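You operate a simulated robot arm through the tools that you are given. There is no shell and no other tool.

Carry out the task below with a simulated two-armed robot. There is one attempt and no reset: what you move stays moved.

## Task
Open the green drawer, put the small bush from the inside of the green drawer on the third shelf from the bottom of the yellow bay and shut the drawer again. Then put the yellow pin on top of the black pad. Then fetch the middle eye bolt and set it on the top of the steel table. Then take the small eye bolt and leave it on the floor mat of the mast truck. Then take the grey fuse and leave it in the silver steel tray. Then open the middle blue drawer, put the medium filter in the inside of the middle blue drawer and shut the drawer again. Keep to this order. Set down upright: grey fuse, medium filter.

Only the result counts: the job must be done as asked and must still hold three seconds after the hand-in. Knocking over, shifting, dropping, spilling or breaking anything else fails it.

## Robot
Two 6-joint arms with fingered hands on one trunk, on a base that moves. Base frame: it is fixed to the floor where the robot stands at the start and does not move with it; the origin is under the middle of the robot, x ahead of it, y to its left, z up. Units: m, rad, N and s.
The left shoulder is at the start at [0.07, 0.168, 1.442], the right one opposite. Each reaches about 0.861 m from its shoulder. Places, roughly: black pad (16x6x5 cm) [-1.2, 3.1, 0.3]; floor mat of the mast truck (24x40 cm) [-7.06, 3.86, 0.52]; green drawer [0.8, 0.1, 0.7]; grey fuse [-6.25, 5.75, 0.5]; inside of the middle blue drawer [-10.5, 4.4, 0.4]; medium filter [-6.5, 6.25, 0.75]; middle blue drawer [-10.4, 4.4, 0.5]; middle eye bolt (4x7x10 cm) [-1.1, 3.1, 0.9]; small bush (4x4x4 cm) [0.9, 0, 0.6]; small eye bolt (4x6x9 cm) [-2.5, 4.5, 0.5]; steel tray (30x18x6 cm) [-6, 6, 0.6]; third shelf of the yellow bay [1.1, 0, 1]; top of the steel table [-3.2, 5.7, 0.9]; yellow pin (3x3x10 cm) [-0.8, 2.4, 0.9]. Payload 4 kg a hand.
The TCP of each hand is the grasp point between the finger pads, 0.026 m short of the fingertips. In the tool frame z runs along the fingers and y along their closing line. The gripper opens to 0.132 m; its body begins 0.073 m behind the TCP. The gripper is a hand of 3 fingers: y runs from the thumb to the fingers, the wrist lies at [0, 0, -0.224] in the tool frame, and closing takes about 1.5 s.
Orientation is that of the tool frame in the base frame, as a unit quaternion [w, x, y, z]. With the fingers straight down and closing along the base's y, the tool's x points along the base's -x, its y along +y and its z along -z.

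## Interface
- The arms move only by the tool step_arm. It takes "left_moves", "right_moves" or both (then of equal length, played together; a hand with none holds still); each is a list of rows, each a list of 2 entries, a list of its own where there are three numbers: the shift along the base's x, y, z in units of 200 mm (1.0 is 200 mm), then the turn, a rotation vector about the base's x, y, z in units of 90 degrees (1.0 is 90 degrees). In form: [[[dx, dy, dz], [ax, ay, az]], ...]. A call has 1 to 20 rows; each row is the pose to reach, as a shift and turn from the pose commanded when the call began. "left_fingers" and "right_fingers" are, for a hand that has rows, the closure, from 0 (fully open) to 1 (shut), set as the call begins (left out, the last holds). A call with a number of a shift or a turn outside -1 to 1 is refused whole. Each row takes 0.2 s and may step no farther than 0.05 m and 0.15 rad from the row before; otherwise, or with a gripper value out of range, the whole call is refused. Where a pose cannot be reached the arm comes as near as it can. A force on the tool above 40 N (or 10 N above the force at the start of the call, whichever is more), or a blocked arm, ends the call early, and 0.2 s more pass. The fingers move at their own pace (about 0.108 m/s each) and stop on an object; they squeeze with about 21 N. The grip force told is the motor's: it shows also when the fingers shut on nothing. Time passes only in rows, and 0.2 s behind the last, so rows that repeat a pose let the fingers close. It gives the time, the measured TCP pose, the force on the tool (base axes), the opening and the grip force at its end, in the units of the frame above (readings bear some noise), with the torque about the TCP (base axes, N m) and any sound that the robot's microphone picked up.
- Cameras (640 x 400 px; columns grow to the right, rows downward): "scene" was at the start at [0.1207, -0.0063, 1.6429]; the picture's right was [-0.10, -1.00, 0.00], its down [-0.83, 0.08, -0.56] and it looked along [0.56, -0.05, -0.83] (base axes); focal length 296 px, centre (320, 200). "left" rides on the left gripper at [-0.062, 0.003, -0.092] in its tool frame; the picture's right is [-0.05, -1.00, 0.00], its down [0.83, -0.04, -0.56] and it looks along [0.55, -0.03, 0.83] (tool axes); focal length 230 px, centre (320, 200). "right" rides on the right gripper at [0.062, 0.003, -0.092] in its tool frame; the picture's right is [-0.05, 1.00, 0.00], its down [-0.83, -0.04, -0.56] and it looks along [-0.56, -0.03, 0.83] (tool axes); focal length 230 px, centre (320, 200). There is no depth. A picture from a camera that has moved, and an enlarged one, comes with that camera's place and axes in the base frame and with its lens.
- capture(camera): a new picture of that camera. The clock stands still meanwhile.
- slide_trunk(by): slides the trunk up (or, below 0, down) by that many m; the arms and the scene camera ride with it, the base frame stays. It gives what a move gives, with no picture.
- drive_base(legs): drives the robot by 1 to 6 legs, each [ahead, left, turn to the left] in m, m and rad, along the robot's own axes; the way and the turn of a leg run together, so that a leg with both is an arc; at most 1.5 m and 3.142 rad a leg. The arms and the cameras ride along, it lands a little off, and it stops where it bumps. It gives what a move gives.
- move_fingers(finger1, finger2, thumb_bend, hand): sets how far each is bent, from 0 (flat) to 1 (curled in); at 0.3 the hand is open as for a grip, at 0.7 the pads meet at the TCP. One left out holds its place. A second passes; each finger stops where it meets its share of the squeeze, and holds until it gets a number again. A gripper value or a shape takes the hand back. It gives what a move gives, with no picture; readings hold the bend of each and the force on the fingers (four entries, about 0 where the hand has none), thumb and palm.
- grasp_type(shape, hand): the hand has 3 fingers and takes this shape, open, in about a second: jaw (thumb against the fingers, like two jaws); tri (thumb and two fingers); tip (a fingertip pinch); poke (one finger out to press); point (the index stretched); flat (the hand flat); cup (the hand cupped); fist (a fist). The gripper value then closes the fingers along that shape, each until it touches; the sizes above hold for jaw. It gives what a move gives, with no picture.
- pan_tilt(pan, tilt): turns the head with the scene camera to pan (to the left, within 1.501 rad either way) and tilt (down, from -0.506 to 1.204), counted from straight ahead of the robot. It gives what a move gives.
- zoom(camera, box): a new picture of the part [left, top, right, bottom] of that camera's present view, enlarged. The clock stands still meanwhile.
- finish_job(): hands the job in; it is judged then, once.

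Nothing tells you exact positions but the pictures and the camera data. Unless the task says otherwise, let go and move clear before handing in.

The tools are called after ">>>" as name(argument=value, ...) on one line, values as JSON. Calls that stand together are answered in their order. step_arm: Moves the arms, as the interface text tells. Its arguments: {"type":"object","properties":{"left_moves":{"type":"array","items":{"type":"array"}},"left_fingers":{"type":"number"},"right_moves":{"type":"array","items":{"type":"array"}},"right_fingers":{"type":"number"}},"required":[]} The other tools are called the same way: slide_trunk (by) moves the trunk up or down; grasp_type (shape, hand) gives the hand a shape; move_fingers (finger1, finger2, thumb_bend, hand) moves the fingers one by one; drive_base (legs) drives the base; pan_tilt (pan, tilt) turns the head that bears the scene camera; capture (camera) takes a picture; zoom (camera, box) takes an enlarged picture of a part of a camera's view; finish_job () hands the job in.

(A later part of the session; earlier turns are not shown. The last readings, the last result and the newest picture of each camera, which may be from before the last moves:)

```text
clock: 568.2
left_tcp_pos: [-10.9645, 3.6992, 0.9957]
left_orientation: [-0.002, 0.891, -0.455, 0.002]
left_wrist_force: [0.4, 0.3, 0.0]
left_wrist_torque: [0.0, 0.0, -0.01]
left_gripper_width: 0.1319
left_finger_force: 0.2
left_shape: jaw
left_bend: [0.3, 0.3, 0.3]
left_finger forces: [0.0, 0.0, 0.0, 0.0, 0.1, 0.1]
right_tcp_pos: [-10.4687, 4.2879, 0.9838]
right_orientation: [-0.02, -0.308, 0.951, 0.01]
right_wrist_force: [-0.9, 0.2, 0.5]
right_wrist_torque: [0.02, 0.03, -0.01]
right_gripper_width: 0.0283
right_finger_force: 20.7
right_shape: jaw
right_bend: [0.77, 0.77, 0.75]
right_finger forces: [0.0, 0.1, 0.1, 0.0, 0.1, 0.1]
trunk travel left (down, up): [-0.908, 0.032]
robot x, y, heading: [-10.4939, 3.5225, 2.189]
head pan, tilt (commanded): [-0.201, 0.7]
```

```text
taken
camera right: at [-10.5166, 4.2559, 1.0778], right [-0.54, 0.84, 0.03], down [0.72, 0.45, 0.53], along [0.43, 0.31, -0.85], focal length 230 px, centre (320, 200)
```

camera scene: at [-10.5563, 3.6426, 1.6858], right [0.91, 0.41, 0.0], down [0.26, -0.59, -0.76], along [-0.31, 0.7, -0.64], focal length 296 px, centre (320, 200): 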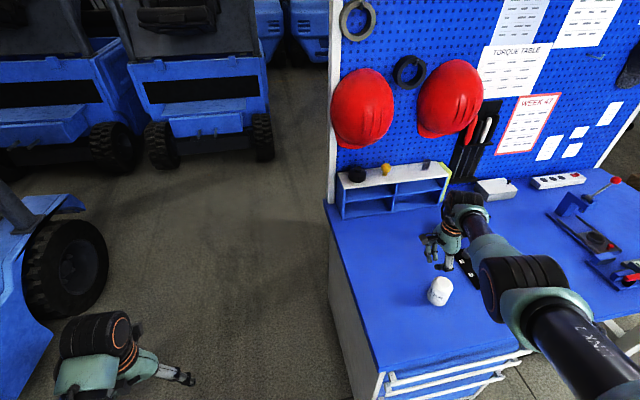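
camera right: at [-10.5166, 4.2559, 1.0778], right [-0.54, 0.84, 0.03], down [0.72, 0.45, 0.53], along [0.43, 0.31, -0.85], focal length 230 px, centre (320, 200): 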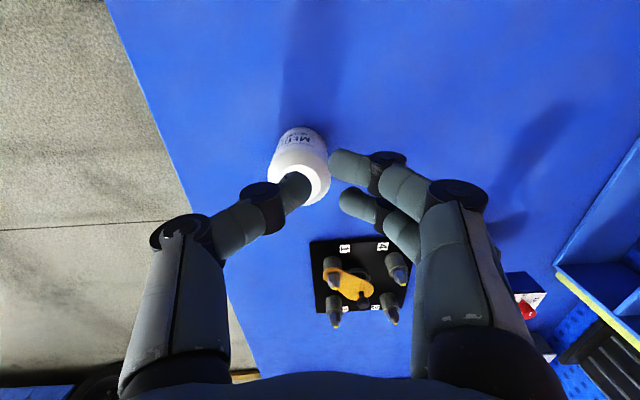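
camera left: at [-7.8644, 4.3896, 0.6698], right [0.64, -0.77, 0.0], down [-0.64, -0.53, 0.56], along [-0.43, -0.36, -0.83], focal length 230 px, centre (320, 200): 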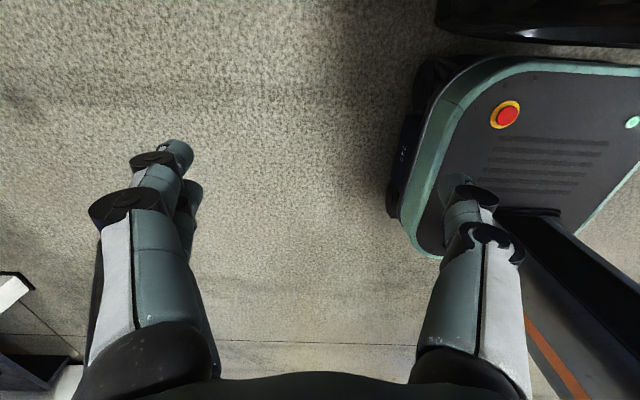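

The filter stands safely upright on the bench top. Now for the middle drawer: I'll back off, and try pitching the right hand forward (fingers forward, closing vertically).

>>> drive_base(legs=[[-0.4, 0, 0]])

>>> step_arm(right_moves=[[[0, 0, 0], [0.074, 0.053, 0]], [[0, 0, 0], [0.148, 0.106, 0]], [[0, 0, 0], [0.222, 0.158, 0]], [[0, 0, 0], [0.296, 0.211, 0]], [[0, 0, 0], [0.37, 0.264, 0]], [[0, 0, 0], [0.444, 0.317, 0]], [[0, 0, 0], [0.518, 0.37, 0]], [[0, 0, 0], [0.592, 0.422, 0]], [[0, 0, 0], [0.666, 0.475, 0]], [[0, 0, 0], [0.74, 0.528, 0]], [[0, 0, 0], [0.814, 0.581, 0]]], right_fingers=0.0)

>>> capture(camera="scene")

```text
clock: 570.7
left_tcp_pos: [-10.7286, 3.3692, 0.9956]
left_orientation: [-0.002, 0.89, -0.457, 0.003]
left_wrist_force: [0.2, 1.3, -0.2]
left_wrist_torque: [0.04, -0.02, 0.01]
left_gripper_width: 0.1319
left_finger_force: 0.0
left_shape: jaw
left_bend: [0.3, 0.3, 0.3]
left_finger forces: [0.1, 0.0, 0.0, 0.0, 0.1, 0.0]
right_tcp_pos: [-10.2298, 3.9585, 0.982]
right_orientation: [-0.019, -0.306, 0.952, 0.009]
right_wrist_force: [0.6, 0.8, 0.2]
right_wrist_torque: [0.0, -0.01, -0.03]
right_gripper_width: 0.0284
right_finger_force: 21.1
right_shape: jaw
right_bend: [0.77, 0.77, 0.75]
right_finger forces: [0.0, 0.0, 0.0, 0.0, 0.0, 0.0]
trunk travel left (down, up): [-0.908, 0.032]
robot x, y, heading: [-10.2574, 3.1946, 2.186]
head pan, tilt (commanded): [-0.201, 0.7]
```

```text
clock: 573.1
left_tcp_pos: [-10.7266, 3.3686, 0.9964]
left_orientation: [-0.001, 0.889, -0.457, 0.004]
left_wrist_force: [-0.3, -0.4, 0.7]
left_wrist_torque: [-0.02, -0.01, -0.02]
left_gripper_width: 0.132
left_finger_force: 0.0
left_shape: jaw
left_bend: [0.3, 0.3, 0.3]
left_finger forces: [0.0, 0.0, 0.0, 0.1, 0.0, 0.0]
right_tcp_pos: [-10.2305, 3.9569, 0.9824]
right_orientation: [-0.229, -0.224, 0.659, 0.681]
right_wrist_force: [-0.1, -0.1, -0.6]
right_wrist_torque: [0.01, 0.0, 0.02]
right_gripper_width: 0.1319
right_finger_force: 0.1
right_shape: jaw
right_bend: [0.3, 0.3, 0.3]
right_finger forces: [0.0, 0.0, 0.0, 0.1, 0.0, 0.0]
trunk travel left (down, up): [-0.908, 0.032]
robot x, y, heading: [-10.2542, 3.1925, 2.183]
head pan, tilt (commanded): [-0.201, 0.7]
```

```text
taken
camera scene: at [-10.3203, 3.3123, 1.6857], right [0.91, 0.41, 0.0], down [0.26, -0.59, -0.76], along [-0.31, 0.7, -0.65], focal length 296 px, centre (320, 200)
```

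scene: 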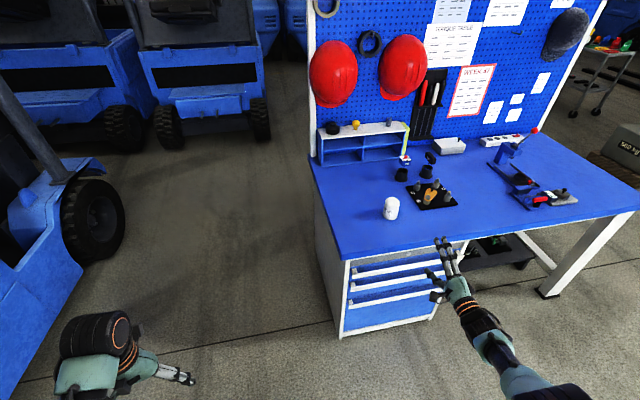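

The hand now points forward and closes vertically. I'll lower the trunk to the handle's height and measure the bars.

>>> slide_trunk(by=-0.4)

>>> capture(camera="scene")

>>> zoom(camera="scene", box=[320, 140, 520, 300])

>>> capture(camera="right")

```text
clock: 577.0
left_tcp_pos: [-10.7261, 3.3684, 0.5974]
left_orientation: [-0.001, 0.889, -0.457, 0.003]
left_wrist_force: [0.3, -0.5, 1.1]
left_wrist_torque: [-0.03, -0.03, 0.02]
left_gripper_width: 0.1318
left_finger_force: 0.3
left_shape: jaw
left_bend: [0.3, 0.3, 0.3]
left_finger forces: [0.1, 0.1, 0.0, 0.0, 0.0, 0.0]
right_tcp_pos: [-10.2297, 3.9557, 0.5831]
right_orientation: [-0.229, -0.224, 0.659, 0.68]
right_wrist_force: [-0.4, 0.0, 0.3]
right_wrist_torque: [-0.01, 0.01, 0.01]
right_gripper_width: 0.1321
right_finger_force: 0.0
right_shape: jaw
right_bend: [0.3, 0.3, 0.3]
right_finger forces: [0.0, 0.0, 0.0, 0.1, 0.0, 0.0]
trunk travel left (down, up): [-0.508, 0.432]
robot x, y, heading: [-10.2547, 3.1892, 2.189]
head pan, tilt (commanded): [-0.201, 0.7]
```

```text
taken
camera scene: at [-10.319, 3.3109, 1.2859], right [0.91, 0.41, 0.0], down [0.26, -0.59, -0.76], along [-0.31, 0.7, -0.64], focal length 296 px, centre (320, 200)
```

scene: 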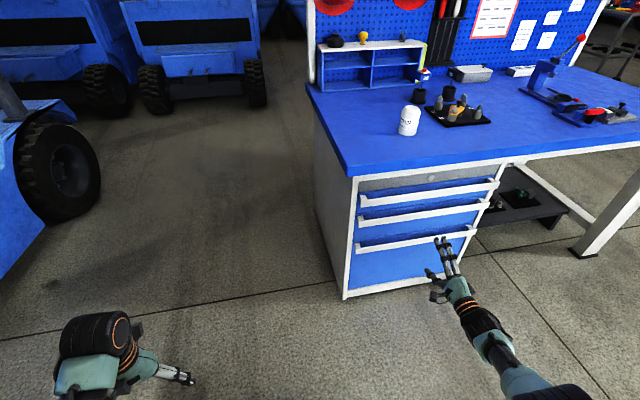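

```text
2.50 times, centred on (420, 220) of scene
camera zoom: at [-10.319, 3.3109, 1.2859], right [0.91, 0.41, 0.0], down [0.26, -0.59, -0.76], along [-0.31, 0.7, -0.64], focal length 740 px, centre (70, 150)
```

zoom: 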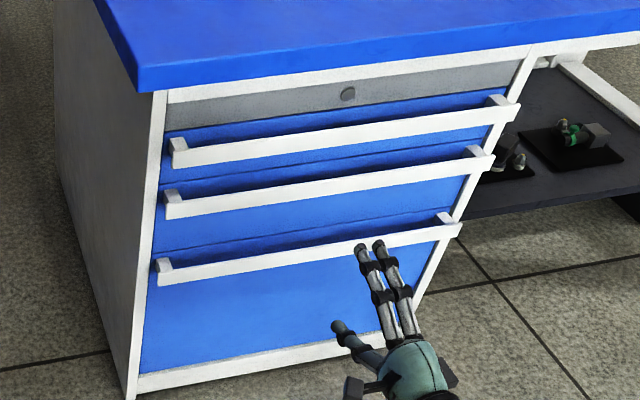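

```text
taken
camera right: at [-10.2222, 3.8472, 0.5838], right [0.06, 0.0, 1.0], down [1.0, 0.06, -0.06], along [-0.06, 1.0, 0.0], focal length 230 px, centre (320, 200)
```

right: 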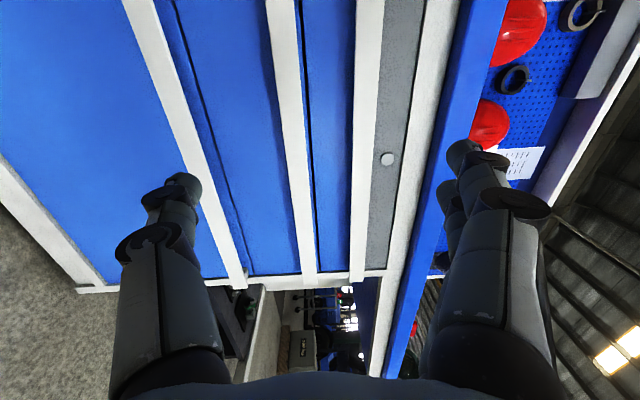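

The middle bar is at z≈0.544 (3 cm tall), and my hand will meet it about 8 cm left of its middle. I'll pre-close, lower 4 cm and advance.

>>> slide_trunk(by=-0.038)

>>> step_arm(right_moves=[[[0, 0, 0], [0, 0, 0]], [[0, 0, 0], [0, 0, 0]], [[0, 0, 0], [0, 0, 0]]], right_fingers=0.45)

>>> drive_base(legs=[[0.17, 0, 0]])

>>> capture(camera="right")

>>> zoom(camera="scene", box=[320, 140, 520, 300])

```text
clock: 577.8
left_tcp_pos: [-10.7266, 3.369, 0.5591]
left_orientation: [-0.002, 0.889, -0.457, 0.003]
left_wrist_force: [0.0, 0.3, -0.2]
left_wrist_torque: [-0.03, 0.02, 0.03]
left_gripper_width: 0.1323
left_finger_force: 0.1
left_shape: jaw
left_bend: [0.3, 0.3, 0.3]
left_finger forces: [0.0, 0.1, 0.0, 0.0, 0.0, 0.0]
right_tcp_pos: [-10.2296, 3.9564, 0.5462]
right_orientation: [-0.23, -0.225, 0.659, 0.68]
right_wrist_force: [-0.8, 0.2, -0.3]
right_wrist_torque: [0.01, -0.04, -0.01]
right_gripper_width: 0.132
right_finger_force: 0.0
right_shape: jaw
right_bend: [0.3, 0.3, 0.3]
right_finger forces: [0.1, 0.0, 0.0, 0.0, 0.0, 0.1]
trunk travel left (down, up): [-0.47, 0.47]
robot x, y, heading: [-10.256, 3.1897, 2.187]
head pan, tilt (commanded): [-0.201, 0.7]
```

```text
clock: 578.6
left_tcp_pos: [-10.727, 3.3693, 0.5591]
left_orientation: [-0.001, 0.889, -0.457, 0.003]
left_wrist_force: [-0.2, -0.4, -0.1]
left_wrist_torque: [0.0, -0.02, 0.01]
left_gripper_width: 0.1319
left_finger_force: 0.1
left_shape: jaw
left_bend: [0.3, 0.3, 0.3]
left_finger forces: [0.0, 0.0, 0.0, 0.1, 0.0, 0.1]
right_tcp_pos: [-10.2297, 3.9567, 0.5448]
right_orientation: [-0.229, -0.224, 0.658, 0.681]
right_wrist_force: [-0.4, 0.2, -0.9]
right_wrist_torque: [0.0, 0.01, -0.02]
right_gripper_width: 0.0735
right_finger_force: 0.0
right_shape: jaw
right_bend: [0.72, 0.72, 0.7]
right_finger forces: [0.1, 0.0, 0.0, 0.0, 0.0, 0.1]
trunk travel left (down, up): [-0.47, 0.47]
robot x, y, heading: [-10.2532, 3.1899, 2.184]
head pan, tilt (commanded): [-0.201, 0.7]
```

```text
clock: 580.0
left_tcp_pos: [-10.8249, 3.506, 0.5585]
left_orientation: [-0.001, 0.89, -0.457, 0.003]
left_wrist_force: [-0.4, -0.2, 0.2]
left_wrist_torque: [0.04, 0.03, -0.03]
left_gripper_width: 0.1319
left_finger_force: 0.1
left_shape: jaw
left_bend: [0.3, 0.3, 0.3]
left_finger forces: [0.0, 0.1, 0.0, 0.1, 0.0, 0.0]
right_tcp_pos: [-10.328, 4.0948, 0.5439]
right_orientation: [-0.229, -0.224, 0.659, 0.68]
right_wrist_force: [-0.1, 0.9, 1.2]
right_wrist_torque: [0.01, 0.02, 0.03]
right_gripper_width: 0.0734
right_finger_force: 0.0
right_shape: jaw
right_bend: [0.72, 0.72, 0.7]
right_finger forces: [0.0, 0.1, 0.1, 0.1, 0.0, 0.1]
trunk travel left (down, up): [-0.47, 0.47]
robot x, y, heading: [-10.3542, 3.3303, 2.193]
head pan, tilt (commanded): [-0.201, 0.7]
```

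```text
taken
camera right: at [-10.321, 3.9848, 0.5451], right [0.06, 0.01, 1.0], down [1.0, 0.07, -0.06], along [-0.07, 1.0, 0.0], focal length 230 px, centre (320, 200)
```

right: 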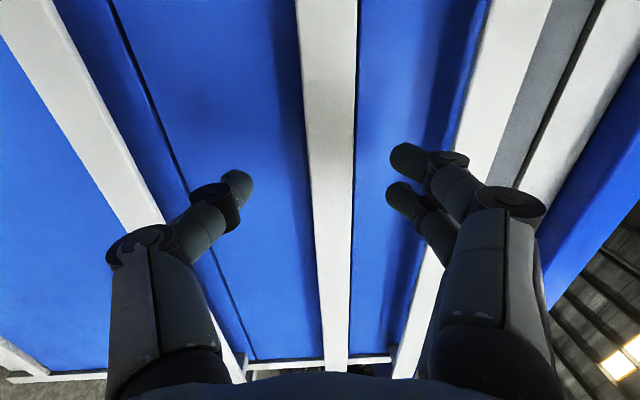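

```text
2.50 times, centred on (420, 220) of scene
camera zoom: at [-10.4176, 3.449, 1.2477], right [0.91, 0.41, 0.0], down [0.26, -0.59, -0.76], along [-0.31, 0.7, -0.64], focal length 740 px, centre (70, 150)
```

zoom: 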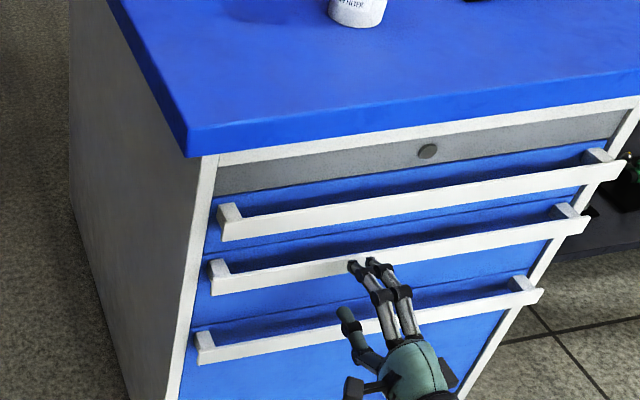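

>>> step_arm(right_moves=[[[-0.03, 0.04, 0.02], [0, 0, 0]], [[-0.06, 0.082, 0.03], [0, 0, 0]], [[-0.075, 0.103, 0.03], [0, 0, 0]]])

>>> capture(camera="right")

>>> zoom(camera="scene", box=[380, 210, 480, 290])

```text
clock: 580.9
left_tcp_pos: [-10.8257, 3.5063, 0.5593]
left_orientation: [-0.001, 0.89, -0.456, 0.003]
left_wrist_force: [0.0, 0.2, 0.2]
left_wrist_torque: [0.0, 0.0, 0.0]
left_gripper_width: 0.1318
left_finger_force: 0.1
left_shape: jaw
left_bend: [0.3, 0.3, 0.3]
left_finger forces: [0.1, 0.0, 0.0, 0.0, 0.0, 0.0]
right_tcp_pos: [-10.3433, 4.1131, 0.55]
right_orientation: [-0.229, -0.223, 0.659, 0.681]
right_wrist_force: [0.2, -0.5, -0.1]
right_wrist_torque: [0.02, 0.01, -0.02]
right_gripper_width: 0.0731
right_finger_force: 0.0
right_shape: jaw
right_bend: [0.72, 0.72, 0.7]
right_finger forces: [0.0, 0.0, 0.0, 0.0, 0.0, 0.0]
trunk travel left (down, up): [-0.47, 0.47]
robot x, y, heading: [-10.3531, 3.3317, 2.193]
head pan, tilt (commanded): [-0.201, 0.7]
```

```text
taken
camera right: at [-10.3362, 4.0041, 0.5507], right [0.06, 0.01, 1.0], down [1.0, 0.07, -0.06], along [-0.07, 1.0, 0.0], focal length 230 px, centre (320, 200)
```

right: 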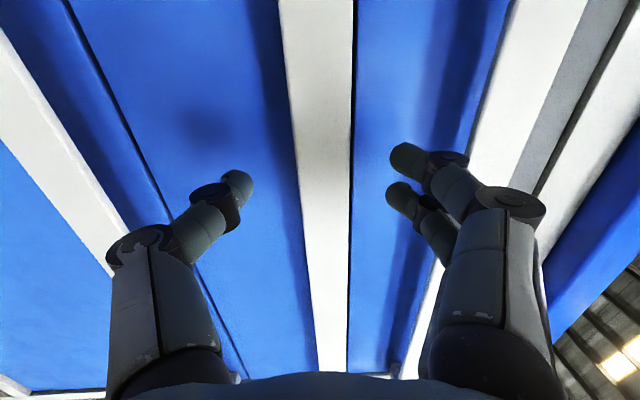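

```text
5.00 times, centred on (430, 250) of scene
camera zoom: at [-10.4171, 3.4483, 1.2478], right [0.91, 0.41, 0.0], down [0.26, -0.59, -0.76], along [-0.31, 0.7, -0.64], focal length 1481 px, centre (-230, -50)
```

zoom: 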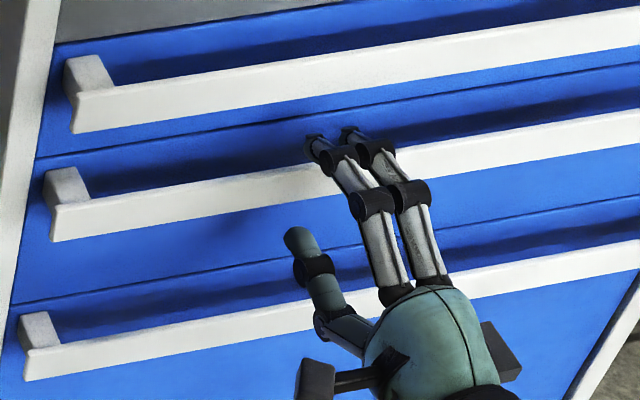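

>>> step_arm(right_moves=[[[-0.025, 0.035, 0], [0, 0, 0]], [[-0.04, 0.055, 0], [0, 0, 0]]])

>>> step_arm(right_moves=[[[0, 0, 0], [0, 0, 0]], [[0, 0, 0], [0, 0, 0]], [[0, 0, 0], [0, 0, 0]], [[0, 0, 0], [0, 0, 0]], [[0, 0, 0], [0, 0, 0]]], right_fingers=1.0)

>>> capture(camera="right")

>>> zoom(camera="scene", box=[380, 210, 480, 290])

```text
clock: 581.5
left_tcp_pos: [-10.8246, 3.5048, 0.5591]
left_orientation: [-0.002, 0.89, -0.456, 0.003]
left_wrist_force: [-0.8, -0.4, 0.4]
left_wrist_torque: [0.02, 0.0, 0.03]
left_gripper_width: 0.1316
left_finger_force: 0.1
left_shape: jaw
left_bend: [0.3, 0.3, 0.3]
left_finger forces: [0.1, 0.1, 0.1, 0.1, 0.0, 0.0]
right_tcp_pos: [-10.3508, 4.122, 0.5525]
right_orientation: [-0.229, -0.224, 0.659, 0.68]
right_wrist_force: [-0.2, 0.2, -0.9]
right_wrist_torque: [0.02, -0.02, 0.01]
right_gripper_width: 0.0732
right_finger_force: 0.0
right_shape: jaw
right_bend: [0.72, 0.72, 0.7]
right_finger forces: [0.0, 0.0, 0.0, 0.1, 0.1, 0.1]
right hand out of reach, approached as far as the arm can: row 2
trunk travel left (down, up): [-0.47, 0.47]
robot x, y, heading: [-10.3545, 3.3318, 2.194]
head pan, tilt (commanded): [-0.201, 0.7]
```

```text
clock: 582.6
left_tcp_pos: [-10.8247, 3.5047, 0.5596]
left_orientation: [-0.002, 0.89, -0.456, 0.002]
left_wrist_force: [-0.1, 0.4, -0.3]
left_wrist_torque: [0.02, 0.02, -0.01]
left_gripper_width: 0.1317
left_finger_force: 0.0
left_shape: jaw
left_bend: [0.3, 0.3, 0.3]
left_finger forces: [0.0, 0.0, 0.0, 0.0, 0.0, 0.0]
right_tcp_pos: [-10.3523, 4.1229, 0.5543]
right_orientation: [-0.23, -0.224, 0.659, 0.68]
right_wrist_force: [-1.3, 1.5, -0.7]
right_wrist_torque: [0.0, 0.01, 0.0]
right_gripper_width: 0.0245
right_finger_force: 21.6
right_shape: jaw
right_bend: [0.73, 0.73, 0.7]
right_finger forces: [9.4, 9.4, 0.0, 0.0, 19.2, 0.1]
trunk travel left (down, up): [-0.47, 0.47]
robot x, y, heading: [-10.3531, 3.329, 2.194]
head pan, tilt (commanded): [-0.201, 0.7]
```

```text
taken
camera right: at [-10.3444, 4.0132, 0.5536], right [0.06, 0.01, 1.0], down [1.0, 0.07, -0.06], along [-0.07, 1.0, 0.0], focal length 230 px, centre (320, 200)
```

right: 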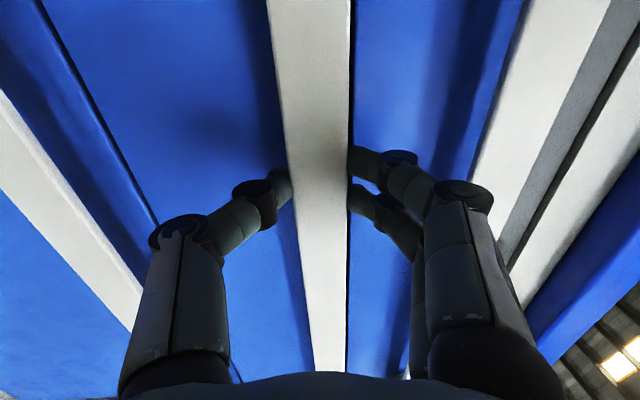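

```text
5.00 times, centred on (430, 250) of scene
camera zoom: at [-10.4171, 3.4485, 1.2478], right [0.91, 0.41, 0.0], down [0.26, -0.59, -0.76], along [-0.31, 0.7, -0.64], focal length 1481 px, centre (-230, -50)
```

zoom: 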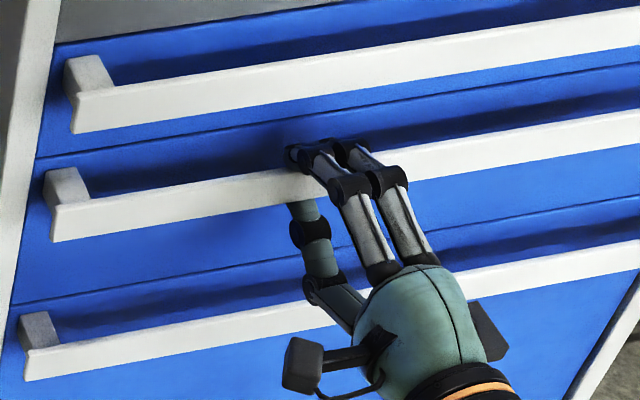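

The bar is gripped firmly. Pulling slowly.

>>> step_arm(right_moves=[[[0.058, -0.082, 0], [0, 0, 0]], [[0.116, -0.163, 0], [0, 0, 0]], [[0.174, -0.245, 0], [0, 0, 0]], [[0.231, -0.326, 0], [0, 0, 0]]])

>>> capture(camera="scene")

```text
clock: 583.6
left_tcp_pos: [-10.8243, 3.5045, 0.5593]
left_orientation: [-0.001, 0.89, -0.456, 0.002]
left_wrist_force: [-0.3, 0.3, 0.3]
left_wrist_torque: [0.01, -0.01, -0.02]
left_gripper_width: 0.1321
left_finger_force: 0.1
left_shape: jaw
left_bend: [0.3, 0.3, 0.3]
left_finger forces: [0.0, 0.0, 0.0, 0.1, 0.1, 0.0]
right_tcp_pos: [-10.3031, 4.0555, 0.5526]
right_orientation: [-0.23, -0.224, 0.659, 0.68]
right_wrist_force: [3.0, 0.0, 1.3]
right_wrist_torque: [0.02, 0.05, -0.06]
right_gripper_width: 0.024
right_finger_force: 20.6
right_shape: jaw
right_bend: [0.73, 0.73, 0.7]
right_finger forces: [10.1, 9.4, 0.0, 0.0, 19.5, 0.0]
trunk travel left (down, up): [-0.47, 0.47]
robot x, y, heading: [-10.354, 3.3277, 2.196]
head pan, tilt (commanded): [-0.201, 0.7]
```

```text
taken
camera scene: at [-10.4162, 3.4475, 1.248], right [0.91, 0.41, 0.0], down [0.26, -0.59, -0.77], along [-0.31, 0.7, -0.64], focal length 296 px, centre (320, 200)
```

scene: 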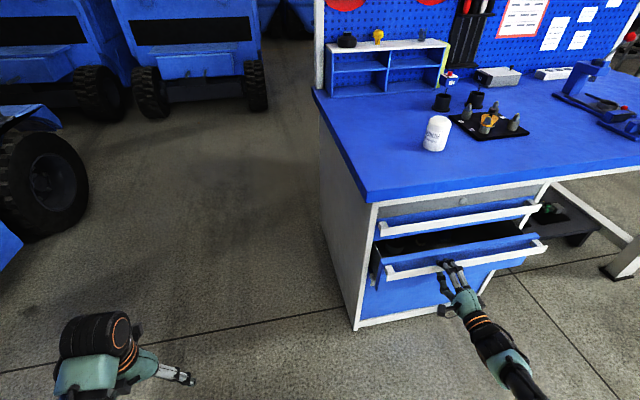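

The middle drawer is sliding out. Continuing to pull.

>>> step_arm(right_moves=[[[0.072, -0.102, 0], [0, 0, 0]], [[0.145, -0.204, 0], [0, 0, 0]], [[0.217, -0.306, 0], [0, 0, 0]], [[0.29, -0.408, 0], [0, 0, 0]], [[0.362, -0.51, 0], [0, 0, 0]], [[0.434, -0.612, 0], [0, 0, 0]], [[0.507, -0.714, 0], [0, 0, 0]], [[0.565, -0.796, 0], [0, 0, 0]]])

>>> capture(camera="scene")

```text
clock: 585.5
left_tcp_pos: [-10.8234, 3.5041, 0.5584]
left_orientation: [-0.002, 0.89, -0.456, 0.002]
left_wrist_force: [-0.1, 0.1, 0.0]
left_wrist_torque: [0.03, -0.04, 0.01]
left_gripper_width: 0.1318
left_finger_force: 0.1
left_shape: jaw
left_bend: [0.3, 0.3, 0.3]
left_finger forces: [0.0, 0.0, 0.0, 0.0, 0.1, 0.0]
right_tcp_pos: [-10.1909, 3.8993, 0.5533]
right_orientation: [-0.229, -0.224, 0.66, 0.68]
right_wrist_force: [1.2, -1.2, -3.5]
right_wrist_torque: [-0.02, -0.04, -0.02]
right_gripper_width: 0.0241
right_finger_force: 21.1
right_shape: jaw
right_bend: [0.73, 0.73, 0.7]
right_finger forces: [9.6, 8.9, 0.0, 0.0, 21.1, 0.0]
trunk travel left (down, up): [-0.47, 0.47]
robot x, y, heading: [-10.3526, 3.3306, 2.19]
head pan, tilt (commanded): [-0.201, 0.7]
```

```text
taken
camera scene: at [-10.4164, 3.4478, 1.2479], right [0.91, 0.41, 0.0], down [0.26, -0.59, -0.77], along [-0.31, 0.7, -0.64], focal length 296 px, centre (320, 200)
```

scene: 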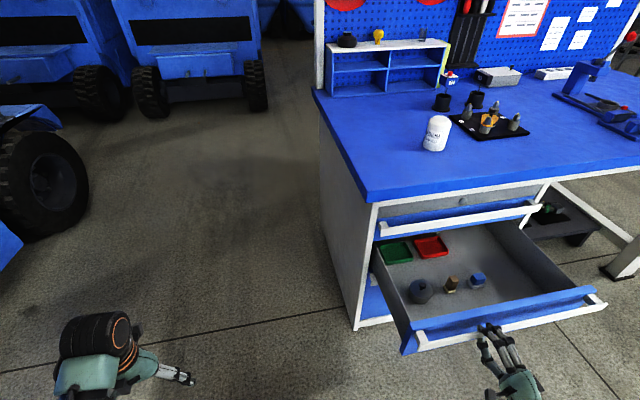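

The drawer is open about 27 cm with free space in its front right part. I'll pull a little more for access.

>>> step_arm(right_moves=[[[0.058, -0.082, 0], [0, 0, 0]], [[0.116, -0.163, 0], [0, 0, 0]], [[0.174, -0.245, 0], [0, 0, 0]], [[0.231, -0.326, 0], [0, 0, 0]]])

>>> capture(camera="scene")

```text
clock: 586.5
left_tcp_pos: [-10.8239, 3.5056, 0.5594]
left_orientation: [0.0, 0.89, -0.456, 0.003]
left_wrist_force: [-0.6, 0.7, 0.8]
left_wrist_torque: [0.0, -0.02, -0.03]
left_gripper_width: 0.1321
left_finger_force: 0.1
left_shape: jaw
left_bend: [0.3, 0.3, 0.3]
left_finger forces: [0.0, 0.0, 0.1, 0.0, 0.0, 0.0]
right_tcp_pos: [-10.1456, 3.8332, 0.5525]
right_orientation: [-0.229, -0.223, 0.659, 0.681]
right_wrist_force: [11.0, 4.6, 4.7]
right_wrist_torque: [0.1, 0.09, -0.18]
right_gripper_width: 0.0241
right_finger_force: 21.1
right_shape: jaw
right_bend: [0.73, 0.73, 0.7]
right_finger forces: [11.1, 10.4, 0.1, 0.1, 18.3, 0.0]
trunk travel left (down, up): [-0.47, 0.47]
robot x, y, heading: [-10.3549, 3.3287, 2.187]
head pan, tilt (commanded): [-0.201, 0.7]
```

```text
taken
camera scene: at [-10.4155, 3.4476, 1.2481], right [0.91, 0.41, 0.0], down [0.26, -0.59, -0.77], along [-0.31, 0.7, -0.64], focal length 296 px, centre (320, 200)
```

scene: 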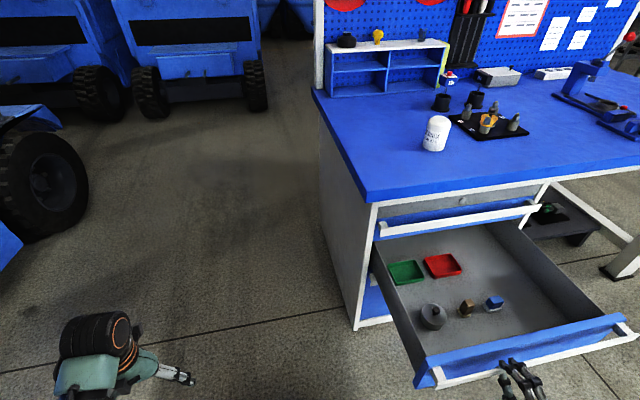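

The drawer is open about 35 cm. Releasing the bar and backing away.

>>> step_arm(right_moves=[[[0, 0, 0], [0, 0, 0]], [[0, 0, 0], [0, 0, 0]], [[0, 0, 0], [0, 0, 0]], [[0, 0, 0], [0, 0, 0]], [[0, 0, 0], [0, 0, 0]]], right_fingers=0.3)

>>> drive_base(legs=[[-0.25, 0, 0]])

>>> slide_trunk(by=0.4)

>>> capture(camera="scene")

```text
clock: 587.6
left_tcp_pos: [-10.8253, 3.5052, 0.5591]
left_orientation: [-0.001, 0.89, -0.457, 0.003]
left_wrist_force: [-0.6, -0.4, 0.2]
left_wrist_torque: [-0.01, 0.02, -0.04]
left_gripper_width: 0.132
left_finger_force: 0.0
left_shape: jaw
left_bend: [0.3, 0.3, 0.3]
left_finger forces: [0.0, 0.1, 0.0, 0.0, 0.1, 0.0]
right_tcp_pos: [-10.1476, 3.8321, 0.5515]
right_orientation: [-0.229, -0.224, 0.659, 0.681]
right_wrist_force: [-0.6, 0.1, -0.1]
right_wrist_torque: [-0.04, -0.03, 0.01]
right_gripper_width: 0.0918
right_finger_force: 0.0
right_shape: jaw
right_bend: [0.68, 0.68, 0.64]
right_finger forces: [0.0, 0.0, 0.0, 0.0, 0.0, 0.0]
trunk travel left (down, up): [-0.47, 0.47]
robot x, y, heading: [-10.3546, 3.3266, 2.189]
head pan, tilt (commanded): [-0.201, 0.7]
```

```text
clock: 589.4
left_tcp_pos: [-10.693, 3.3287, 0.5589]
left_orientation: [0.0, 0.888, -0.459, 0.003]
left_wrist_force: [-0.6, -0.2, 1.2]
left_wrist_torque: [0.0, 0.02, 0.0]
left_gripper_width: 0.1321
left_finger_force: 0.0
left_shape: jaw
left_bend: [0.3, 0.3, 0.3]
left_finger forces: [0.1, 0.0, 0.1, 0.1, 0.0, 0.0]
right_tcp_pos: [-10.0128, 3.6541, 0.5509]
right_orientation: [-0.228, -0.222, 0.661, 0.68]
right_wrist_force: [-0.4, 0.2, 0.6]
right_wrist_torque: [0.02, -0.01, 0.0]
right_gripper_width: 0.092
right_finger_force: 0.0
right_shape: jaw
right_bend: [0.68, 0.68, 0.64]
right_finger forces: [0.0, 0.0, 0.1, 0.1, 0.0, 0.1]
trunk travel left (down, up): [-0.47, 0.47]
robot x, y, heading: [-10.2228, 3.1519, 2.193]
head pan, tilt (commanded): [-0.201, 0.7]
stopped in leg 1: the robot was blocked; the commanded pose is now the measured one
```

```text
clock: 593.2
left_tcp_pos: [-10.6942, 3.3285, 0.9583]
left_orientation: [0.0, 0.889, -0.459, 0.003]
left_wrist_force: [-0.3, -0.6, 0.0]
left_wrist_torque: [-0.02, -0.01, 0.01]
left_gripper_width: 0.1318
left_finger_force: 0.0
left_shape: jaw
left_bend: [0.3, 0.3, 0.3]
left_finger forces: [0.1, 0.1, 0.0, 0.0, 0.1, 0.0]
right_tcp_pos: [-10.0136, 3.6522, 0.9503]
right_orientation: [-0.228, -0.222, 0.661, 0.68]
right_wrist_force: [0.3, 0.6, 1.0]
right_wrist_torque: [0.03, -0.04, 0.0]
right_gripper_width: 0.0923
right_finger_force: 0.0
right_shape: jaw
right_bend: [0.68, 0.68, 0.64]
right_finger forces: [0.0, 0.0, 0.1, 0.0, 0.1, 0.0]
trunk travel left (down, up): [-0.87, 0.07]
robot x, y, heading: [-10.2253, 3.1513, 2.187]
head pan, tilt (commanded): [-0.201, 0.7]
```

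```text
taken
camera scene: at [-10.2858, 3.27, 1.6478], right [0.92, 0.4, 0.0], down [0.26, -0.59, -0.76], along [-0.31, 0.7, -0.64], focal length 296 px, centre (320, 200)
```

scene: 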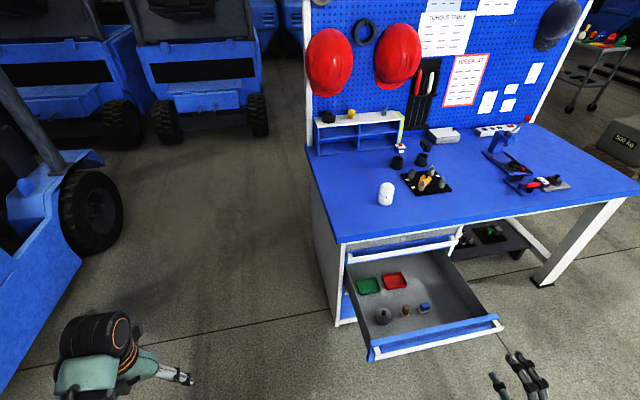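

Something behind stopped the base (the yellow pillar), so I won't back up further. I'll turn the hand down again to fetch the filter.

>>> step_arm(right_moves=[[[0, 0, 0], [-0.074, -0.053, 0]], [[0, 0, 0], [-0.148, -0.106, 0]], [[0, 0, 0], [-0.222, -0.158, 0]], [[0, 0, 0], [-0.296, -0.211, 0]], [[0, 0, 0], [-0.37, -0.264, 0]], [[0, 0, 0], [-0.444, -0.317, 0]], [[0, 0, 0], [-0.518, -0.37, 0]], [[0, 0, 0], [-0.592, -0.422, 0]], [[0, 0, 0], [-0.666, -0.475, 0]], [[0, 0, 0], [-0.74, -0.528, 0]], [[0, 0, 0], [-0.814, -0.581, 0]]], right_fingers=0.0)

>>> slide_trunk(by=0.065)

>>> capture(camera="right")

```text
clock: 595.6
left_tcp_pos: [-10.6935, 3.3282, 0.9581]
left_orientation: [0.0, 0.889, -0.459, 0.004]
left_wrist_force: [0.7, 0.6, 0.1]
left_wrist_torque: [0.04, 0.0, 0.0]
left_gripper_width: 0.1318
left_finger_force: 0.0
left_shape: jaw
left_bend: [0.3, 0.3, 0.3]
left_finger forces: [0.1, 0.0, 0.0, 0.0, 0.0, 0.1]
right_tcp_pos: [-10.0296, 3.6753, 0.925]
right_orientation: [-0.098, -0.301, 0.921, 0.228]
right_wrist_force: [0.4, 0.3, 1.2]
right_wrist_torque: [0.0, -0.01, 0.0]
right_gripper_width: 0.1319
right_finger_force: 0.0
right_shape: jaw
right_bend: [0.3, 0.3, 0.3]
right_finger forces: [0.1, 0.0, 0.0, 0.0, 0.0, 0.0]
right hand out of reach, approached as far as the arm can: row 5, 6, 7, 8, 9, 10, 11
trunk travel left (down, up): [-0.87, 0.07]
robot x, y, heading: [-10.2216, 3.1523, 2.185]
head pan, tilt (commanded): [-0.201, 0.7]
```

```text
clock: 596.7
left_tcp_pos: [-10.6937, 3.3277, 1.0235]
left_orientation: [0.0, 0.888, -0.459, 0.003]
left_wrist_force: [-0.3, 0.1, 0.1]
left_wrist_torque: [0.0, -0.02, -0.01]
left_gripper_width: 0.132
left_finger_force: 0.0
left_shape: jaw
left_bend: [0.3, 0.3, 0.3]
left_finger forces: [0.1, 0.0, 0.1, 0.1, 0.0, 0.0]
right_tcp_pos: [-10.0291, 3.6742, 0.9885]
right_orientation: [-0.098, -0.301, 0.92, 0.23]
right_wrist_force: [-0.4, 0.2, -0.4]
right_wrist_torque: [0.01, -0.02, 0.0]
right_gripper_width: 0.1318
right_finger_force: 0.0
right_shape: jaw
right_bend: [0.3, 0.3, 0.3]
right_finger forces: [0.0, 0.0, 0.0, 0.0, 0.0, 0.0]
trunk travel left (down, up): [-0.935, 0.005]
robot x, y, heading: [-10.2253, 3.1492, 2.183]
head pan, tilt (commanded): [-0.201, 0.7]
```

```text
taken
camera right: at [-10.0506, 3.6071, 1.0746], right [-0.47, 0.74, 0.48], down [0.86, 0.26, 0.43], along [0.19, 0.61, -0.77], focal length 230 px, centre (320, 200)
```

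right: 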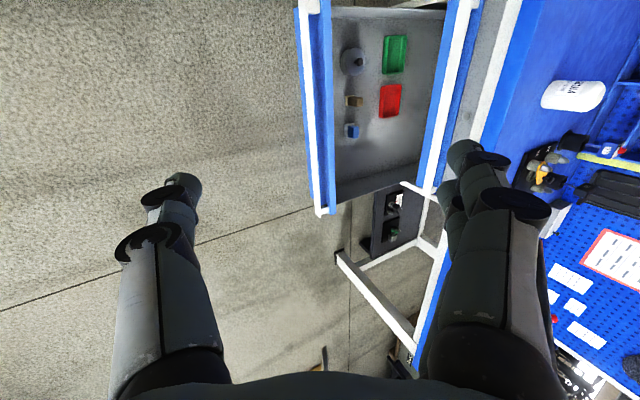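

The arm is too far retracted for a vertical hand here; I'll extend it forward while completing the rotation.

>>> step_arm(right_moves=[[[-0.083, 0.118, 0], [-0.024, -0.021, 0]], [[-0.166, 0.237, 0], [-0.049, -0.042, 0]], [[-0.25, 0.355, 0], [-0.073, -0.063, 0]], [[-0.333, 0.473, 0], [-0.097, -0.084, 0]], [[-0.417, 0.593, 0], [-0.122, -0.105, 0]]])

>>> step_arm(right_moves=[[[-0.083, 0.118, 0], [-0.024, -0.021, 0]], [[-0.166, 0.237, 0], [-0.049, -0.042, 0]], [[-0.25, 0.355, 0], [-0.073, -0.063, 0]], [[-0.333, 0.473, 0], [-0.097, -0.084, 0]], [[-0.417, 0.593, 0], [-0.122, -0.105, 0]]])

>>> capture(camera="right")

>>> capture(camera="scene")

```text
clock: 597.9
left_tcp_pos: [-10.6917, 3.329, 1.0245]
left_orientation: [0.001, 0.888, -0.459, 0.003]
left_wrist_force: [-0.4, 0.4, 0.3]
left_wrist_torque: [-0.01, 0.0, -0.03]
left_gripper_width: 0.1318
left_finger_force: 0.0
left_shape: jaw
left_bend: [0.3, 0.3, 0.3]
left_finger forces: [0.1, 0.1, 0.0, 0.0, 0.0, 0.0]
right_tcp_pos: [-10.097, 3.7756, 1.0311]
right_orientation: [-0.097, -0.312, 0.937, 0.126]
right_wrist_force: [0.5, 0.8, 0.7]
right_wrist_torque: [0.04, 0.01, 0.0]
right_gripper_width: 0.132
right_finger_force: 0.1
right_shape: jaw
right_bend: [0.3, 0.3, 0.3]
right_finger forces: [0.1, 0.0, 0.0, 0.0, 0.0, 0.0]
right hand out of reach, approached as far as the arm can: row 1, 2, 3, 4, 5
trunk travel left (down, up): [-0.935, 0.005]
robot x, y, heading: [-10.2201, 3.1494, 2.186]
head pan, tilt (commanded): [-0.201, 0.7]
```

```text
clock: 599.1
left_tcp_pos: [-10.6932, 3.3293, 1.0242]
left_orientation: [-0.001, 0.889, -0.459, 0.003]
left_wrist_force: [-0.2, 0.9, -0.3]
left_wrist_torque: [0.02, 0.0, -0.02]
left_gripper_width: 0.1321
left_finger_force: 0.0
left_shape: jaw
left_bend: [0.3, 0.3, 0.3]
left_finger forces: [0.1, 0.0, 0.0, 0.0, 0.0, 0.0]
right_tcp_pos: [-10.1564, 3.8384, 1.0938]
right_orientation: [-0.039, -0.311, 0.949, 0.015]
right_wrist_force: [-0.1, 0.1, 0.7]
right_wrist_torque: [0.02, -0.02, -0.03]
right_gripper_width: 0.1316
right_finger_force: 0.0
right_shape: jaw
right_bend: [0.3, 0.3, 0.3]
right_finger forces: [0.0, 0.0, 0.1, 0.1, 0.1, 0.1]
right hand out of reach, approached as far as the arm can: row 1, 2, 3, 4, 5
trunk travel left (down, up): [-0.935, 0.005]
robot x, y, heading: [-10.2246, 3.1472, 2.188]
head pan, tilt (commanded): [-0.201, 0.7]
```

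```text
taken
camera right: at [-10.2004, 3.806, 1.1908], right [-0.55, 0.84, 0.05], down [0.74, 0.45, 0.5], along [0.39, 0.31, -0.87], focal length 230 px, centre (320, 200)
```

right: 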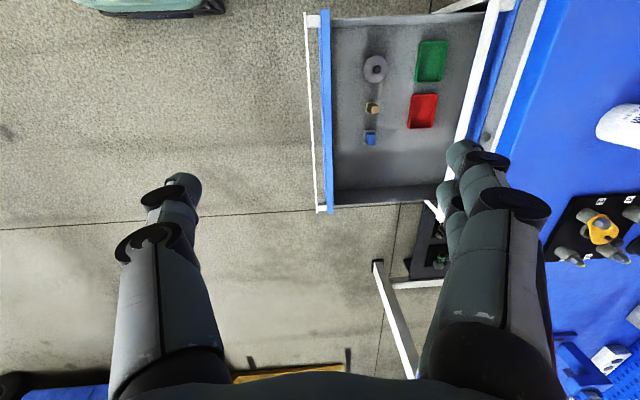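

```text
taken
camera scene: at [-10.2876, 3.27, 1.7128], right [0.92, 0.4, 0.0], down [0.26, -0.59, -0.76], along [-0.31, 0.7, -0.64], focal length 296 px, centre (320, 200)
```

scene: 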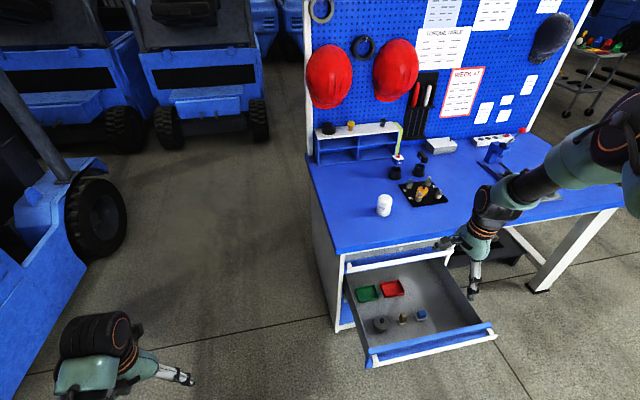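

>>> step_arm(right_moves=[[[-0.08, 0.115, -0.1], [0, 0, 0]], [[-0.16, 0.23, -0.2], [0, 0, 0]], [[-0.245, 0.347, -0.3], [0, 0, 0]]])

>>> drive_base(legs=[[0.1, 0.1, 0]])

>>> capture(camera="right")

```text
clock: 599.9
left_tcp_pos: [-10.6935, 3.3289, 1.0237]
left_orientation: [-0.001, 0.889, -0.459, 0.003]
left_wrist_force: [-0.7, -0.6, -0.9]
left_wrist_torque: [0.0, -0.02, 0.0]
left_gripper_width: 0.1321
left_finger_force: 0.1
left_shape: jaw
left_bend: [0.3, 0.3, 0.3]
left_finger forces: [0.0, 0.0, 0.1, 0.0, 0.0, 0.0]
right_tcp_pos: [-10.1549, 3.8357, 1.0916]
right_orientation: [-0.041, -0.311, 0.949, 0.012]
right_wrist_force: [-0.6, 0.5, -0.3]
right_wrist_torque: [-0.01, 0.03, 0.04]
right_gripper_width: 0.1319
right_finger_force: 0.0
right_shape: jaw
right_bend: [0.3, 0.3, 0.3]
right_finger forces: [0.1, 0.1, 0.0, 0.0, 0.0, 0.0]
right hand out of reach, approached as far as the arm can: row 1, 2, 3
trunk travel left (down, up): [-0.935, 0.005]
robot x, y, heading: [-10.2262, 3.1529, 2.184]
head pan, tilt (commanded): [-0.201, 0.7]
```

```text
clock: 601.2
left_tcp_pos: [-10.8274, 3.3511, 1.0247]
left_orientation: [0.0, 0.888, -0.459, 0.002]
left_wrist_force: [0.3, -0.1, -0.4]
left_wrist_torque: [-0.01, 0.01, 0.01]
left_gripper_width: 0.1319
left_finger_force: 0.1
left_shape: jaw
left_bend: [0.3, 0.3, 0.3]
left_finger forces: [0.0, 0.1, 0.1, 0.1, 0.0, 0.1]
right_tcp_pos: [-10.289, 3.8572, 1.0914]
right_orientation: [-0.042, -0.311, 0.949, 0.012]
right_wrist_force: [0.1, 0.1, -0.1]
right_wrist_torque: [0.0, 0.03, -0.01]
right_gripper_width: 0.1317
right_finger_force: 0.0
right_shape: jaw
right_bend: [0.3, 0.3, 0.3]
right_finger forces: [0.1, 0.0, 0.1, 0.0, 0.0, 0.0]
trunk travel left (down, up): [-0.935, 0.005]
robot x, y, heading: [-10.3569, 3.1715, 2.187]
head pan, tilt (commanded): [-0.201, 0.7]
```

```text
taken
camera right: at [-10.3333, 3.8246, 1.1892], right [-0.55, 0.84, 0.05], down [0.74, 0.46, 0.49], along [0.39, 0.3, -0.87], focal length 230 px, centre (320, 200)
```

right: 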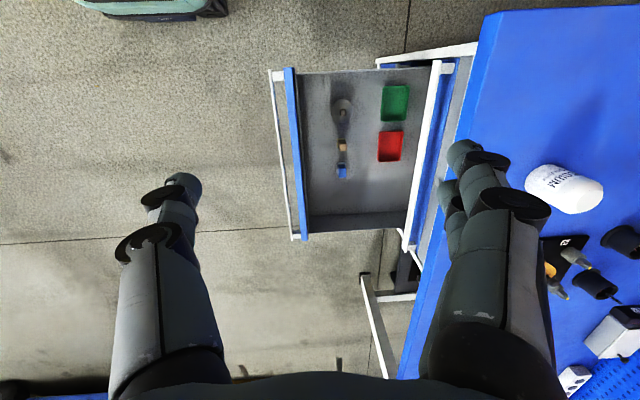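

>>> pan_tilt(pan=-0.6, tilt=0.5)

>>> capture(camera="scene")

```text
clock: 602.1
left_tcp_pos: [-10.8315, 3.3506, 1.0228]
left_orientation: [-0.001, 0.889, -0.459, 0.004]
left_wrist_force: [-0.8, 0.7, -0.4]
left_wrist_torque: [0.01, -0.01, 0.03]
left_gripper_width: 0.1317
left_finger_force: 0.0
left_shape: jaw
left_bend: [0.3, 0.3, 0.3]
left_finger forces: [0.0, 0.0, 0.0, 0.0, 0.0, 0.0]
right_tcp_pos: [-10.2939, 3.8575, 1.0935]
right_orientation: [-0.041, -0.311, 0.949, 0.011]
right_wrist_force: [-0.5, 0.5, 0.8]
right_wrist_torque: [0.0, -0.04, -0.04]
right_gripper_width: 0.1318
right_finger_force: 0.0
right_shape: jaw
right_bend: [0.3, 0.3, 0.3]
right_finger forces: [0.0, 0.1, 0.0, 0.1, 0.1, 0.1]
trunk travel left (down, up): [-0.935, 0.005]
robot x, y, heading: [-10.3629, 3.1742, 2.19]
head pan, tilt (commanded): [-0.6, 0.499]
```

```text
taken
camera scene: at [-10.3923, 3.3061, 1.7305], right [1.0, 0.01, 0.0], down [0.01, -0.48, -0.88], along [-0.01, 0.88, -0.48], focal length 296 px, centre (320, 200)
```

scene: 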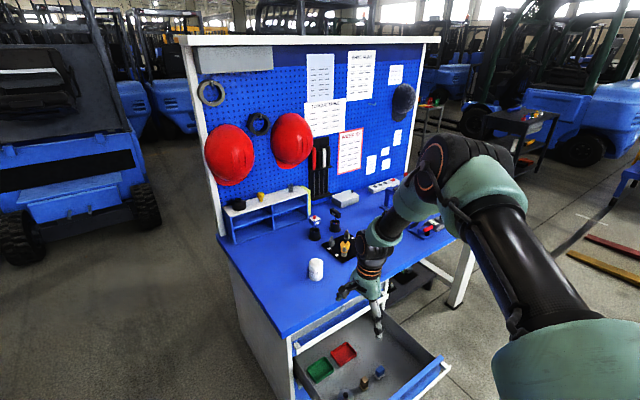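

The arm is now elbow-up. I'll test small downward and forward moves to see whether it follows.

>>> step_arm(right_moves=[[[0.1, -0.14, 0.1], [0, 0, 0]], [[0.2, -0.28, 0.2], [0, 0, 0]], [[0.25, -0.35, 0.3], [0, 0, 0]]])

>>> step_arm(right_moves=[[[0, 0, -0.1], [0, 0, 0]], [[0, 0, -0.2], [0, 0, 0]], [[0, 0, -0.3], [0, 0, 0]]])

```text
clock: 602.9
left_tcp_pos: [-10.8298, 3.3507, 1.0242]
left_orientation: [0.0, 0.889, -0.458, 0.003]
left_wrist_force: [-1.0, 0.6, 0.8]
left_wrist_torque: [-0.01, -0.02, 0.01]
left_gripper_width: 0.1318
left_finger_force: 0.1
left_shape: jaw
left_bend: [0.3, 0.3, 0.3]
left_finger forces: [0.0, 0.0, 0.0, 0.0, 0.1, 0.0]
right_tcp_pos: [-10.2423, 3.7877, 1.1528]
right_orientation: [-0.042, -0.311, 0.949, 0.014]
right_wrist_force: [-0.7, 0.0, -0.8]
right_wrist_torque: [0.0, 0.0, 0.0]
right_gripper_width: 0.132
right_finger_force: 0.1
right_shape: jaw
right_bend: [0.3, 0.3, 0.3]
right_finger forces: [0.1, 0.0, 0.1, 0.0, 0.0, 0.1]
trunk travel left (down, up): [-0.935, 0.005]
robot x, y, heading: [-10.357, 3.1734, 2.188]
head pan, tilt (commanded): [-0.6, 0.499]
```

```text
clock: 603.7
left_tcp_pos: [-10.8311, 3.3519, 1.0231]
left_orientation: [-0.002, 0.889, -0.458, 0.004]
left_wrist_force: [-0.4, 0.0, 0.0]
left_wrist_torque: [0.02, 0.0, 0.04]
left_gripper_width: 0.1319
left_finger_force: 0.1
left_shape: jaw
left_bend: [0.3, 0.3, 0.3]
left_finger forces: [0.0, 0.0, 0.0, 0.1, 0.0, 0.0]
right_tcp_pos: [-10.2434, 3.7885, 1.0928]
right_orientation: [-0.042, -0.311, 0.949, 0.012]
right_wrist_force: [-0.7, 0.3, 0.5]
right_wrist_torque: [-0.01, -0.01, 0.01]
right_gripper_width: 0.132
right_finger_force: 0.0
right_shape: jaw
right_bend: [0.3, 0.3, 0.3]
right_finger forces: [0.1, 0.0, 0.0, 0.1, 0.1, 0.0]
trunk travel left (down, up): [-0.935, 0.005]
robot x, y, heading: [-10.3548, 3.1751, 2.185]
head pan, tilt (commanded): [-0.6, 0.499]
```

The arm follows again. I'll extend to a forward reach of 0.52 and then drive over the filter.

>>> step_arm(right_moves=[[[-0.08, 0.113, 0], [0, 0, 0]], [[-0.16, 0.226, 0], [0, 0, 0]], [[-0.235, 0.333, 0], [0, 0, 0]]])

>>> pan_tilt(pan=-0.3, tilt=0.8)

>>> capture(camera="scene")

>>> capture(camera="right")

```text
clock: 604.5
left_tcp_pos: [-10.8309, 3.3514, 1.0226]
left_orientation: [-0.001, 0.889, -0.458, 0.003]
left_wrist_force: [-1.0, 1.2, -0.5]
left_wrist_torque: [0.02, -0.01, -0.01]
left_gripper_width: 0.1321
left_finger_force: 0.0
left_shape: jaw
left_bend: [0.3, 0.3, 0.3]
left_finger forces: [0.0, 0.1, 0.1, 0.0, 0.0, 0.0]
right_tcp_pos: [-10.289, 3.8547, 1.0922]
right_orientation: [-0.042, -0.311, 0.95, 0.012]
right_wrist_force: [0.0, -0.8, 0.8]
right_wrist_torque: [0.0, 0.0, 0.04]
right_gripper_width: 0.1319
right_finger_force: 0.0
right_shape: jaw
right_bend: [0.3, 0.3, 0.3]
right_finger forces: [0.0, 0.1, 0.0, 0.0, 0.0, 0.0]
trunk travel left (down, up): [-0.935, 0.005]
robot x, y, heading: [-10.3596, 3.1746, 2.186]
head pan, tilt (commanded): [-0.6, 0.499]
```

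```text
clock: 605.3
left_tcp_pos: [-10.8305, 3.3518, 1.0231]
left_orientation: [-0.001, 0.889, -0.459, 0.004]
left_wrist_force: [0.4, -0.5, -0.1]
left_wrist_torque: [0.01, -0.01, 0.0]
left_gripper_width: 0.1318
left_finger_force: 0.1
left_shape: jaw
left_bend: [0.3, 0.3, 0.3]
left_finger forces: [0.1, 0.1, 0.1, 0.0, 0.1, 0.0]
right_tcp_pos: [-10.288, 3.8538, 1.0927]
right_orientation: [-0.041, -0.31, 0.95, 0.012]
right_wrist_force: [-0.3, 0.7, 0.6]
right_wrist_torque: [-0.01, -0.02, -0.02]
right_gripper_width: 0.1319
right_finger_force: 0.1
right_shape: jaw
right_bend: [0.3, 0.3, 0.3]
right_finger forces: [0.0, 0.0, 0.0, 0.0, 0.0, 0.0]
trunk travel left (down, up): [-0.935, 0.005]
robot x, y, heading: [-10.3617, 3.1751, 2.183]
head pan, tilt (commanded): [-0.3, 0.799]
```

```text
taken
camera scene: at [-10.4139, 3.2915, 1.7047], right [0.95, 0.31, 0.0], down [0.22, -0.68, -0.7], along [-0.22, 0.66, -0.72], focal length 296 px, centre (320, 200)
```

scene: 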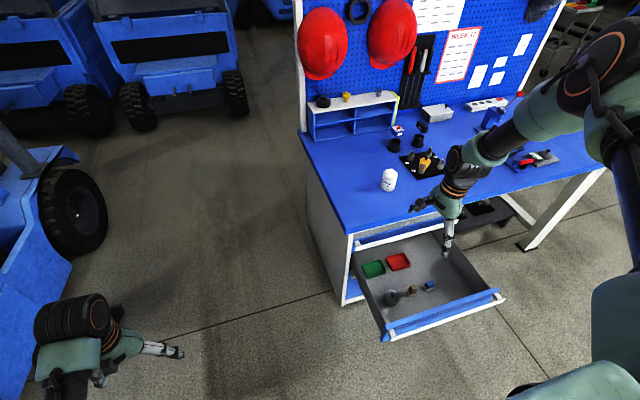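

```text
taken
camera right: at [-10.3311, 3.8213, 1.1895], right [-0.55, 0.84, 0.04], down [0.74, 0.46, 0.49], along [0.39, 0.3, -0.87], focal length 230 px, centre (320, 200)
```

right: 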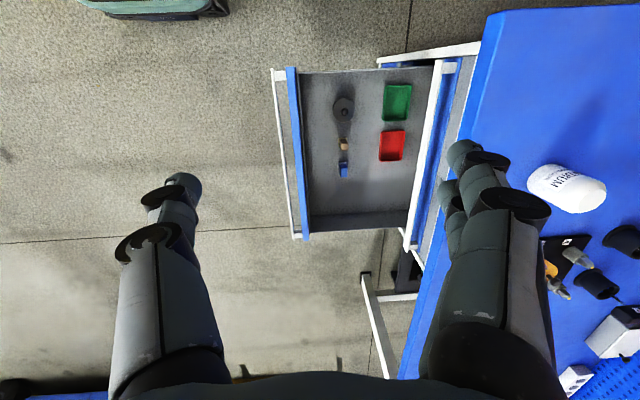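

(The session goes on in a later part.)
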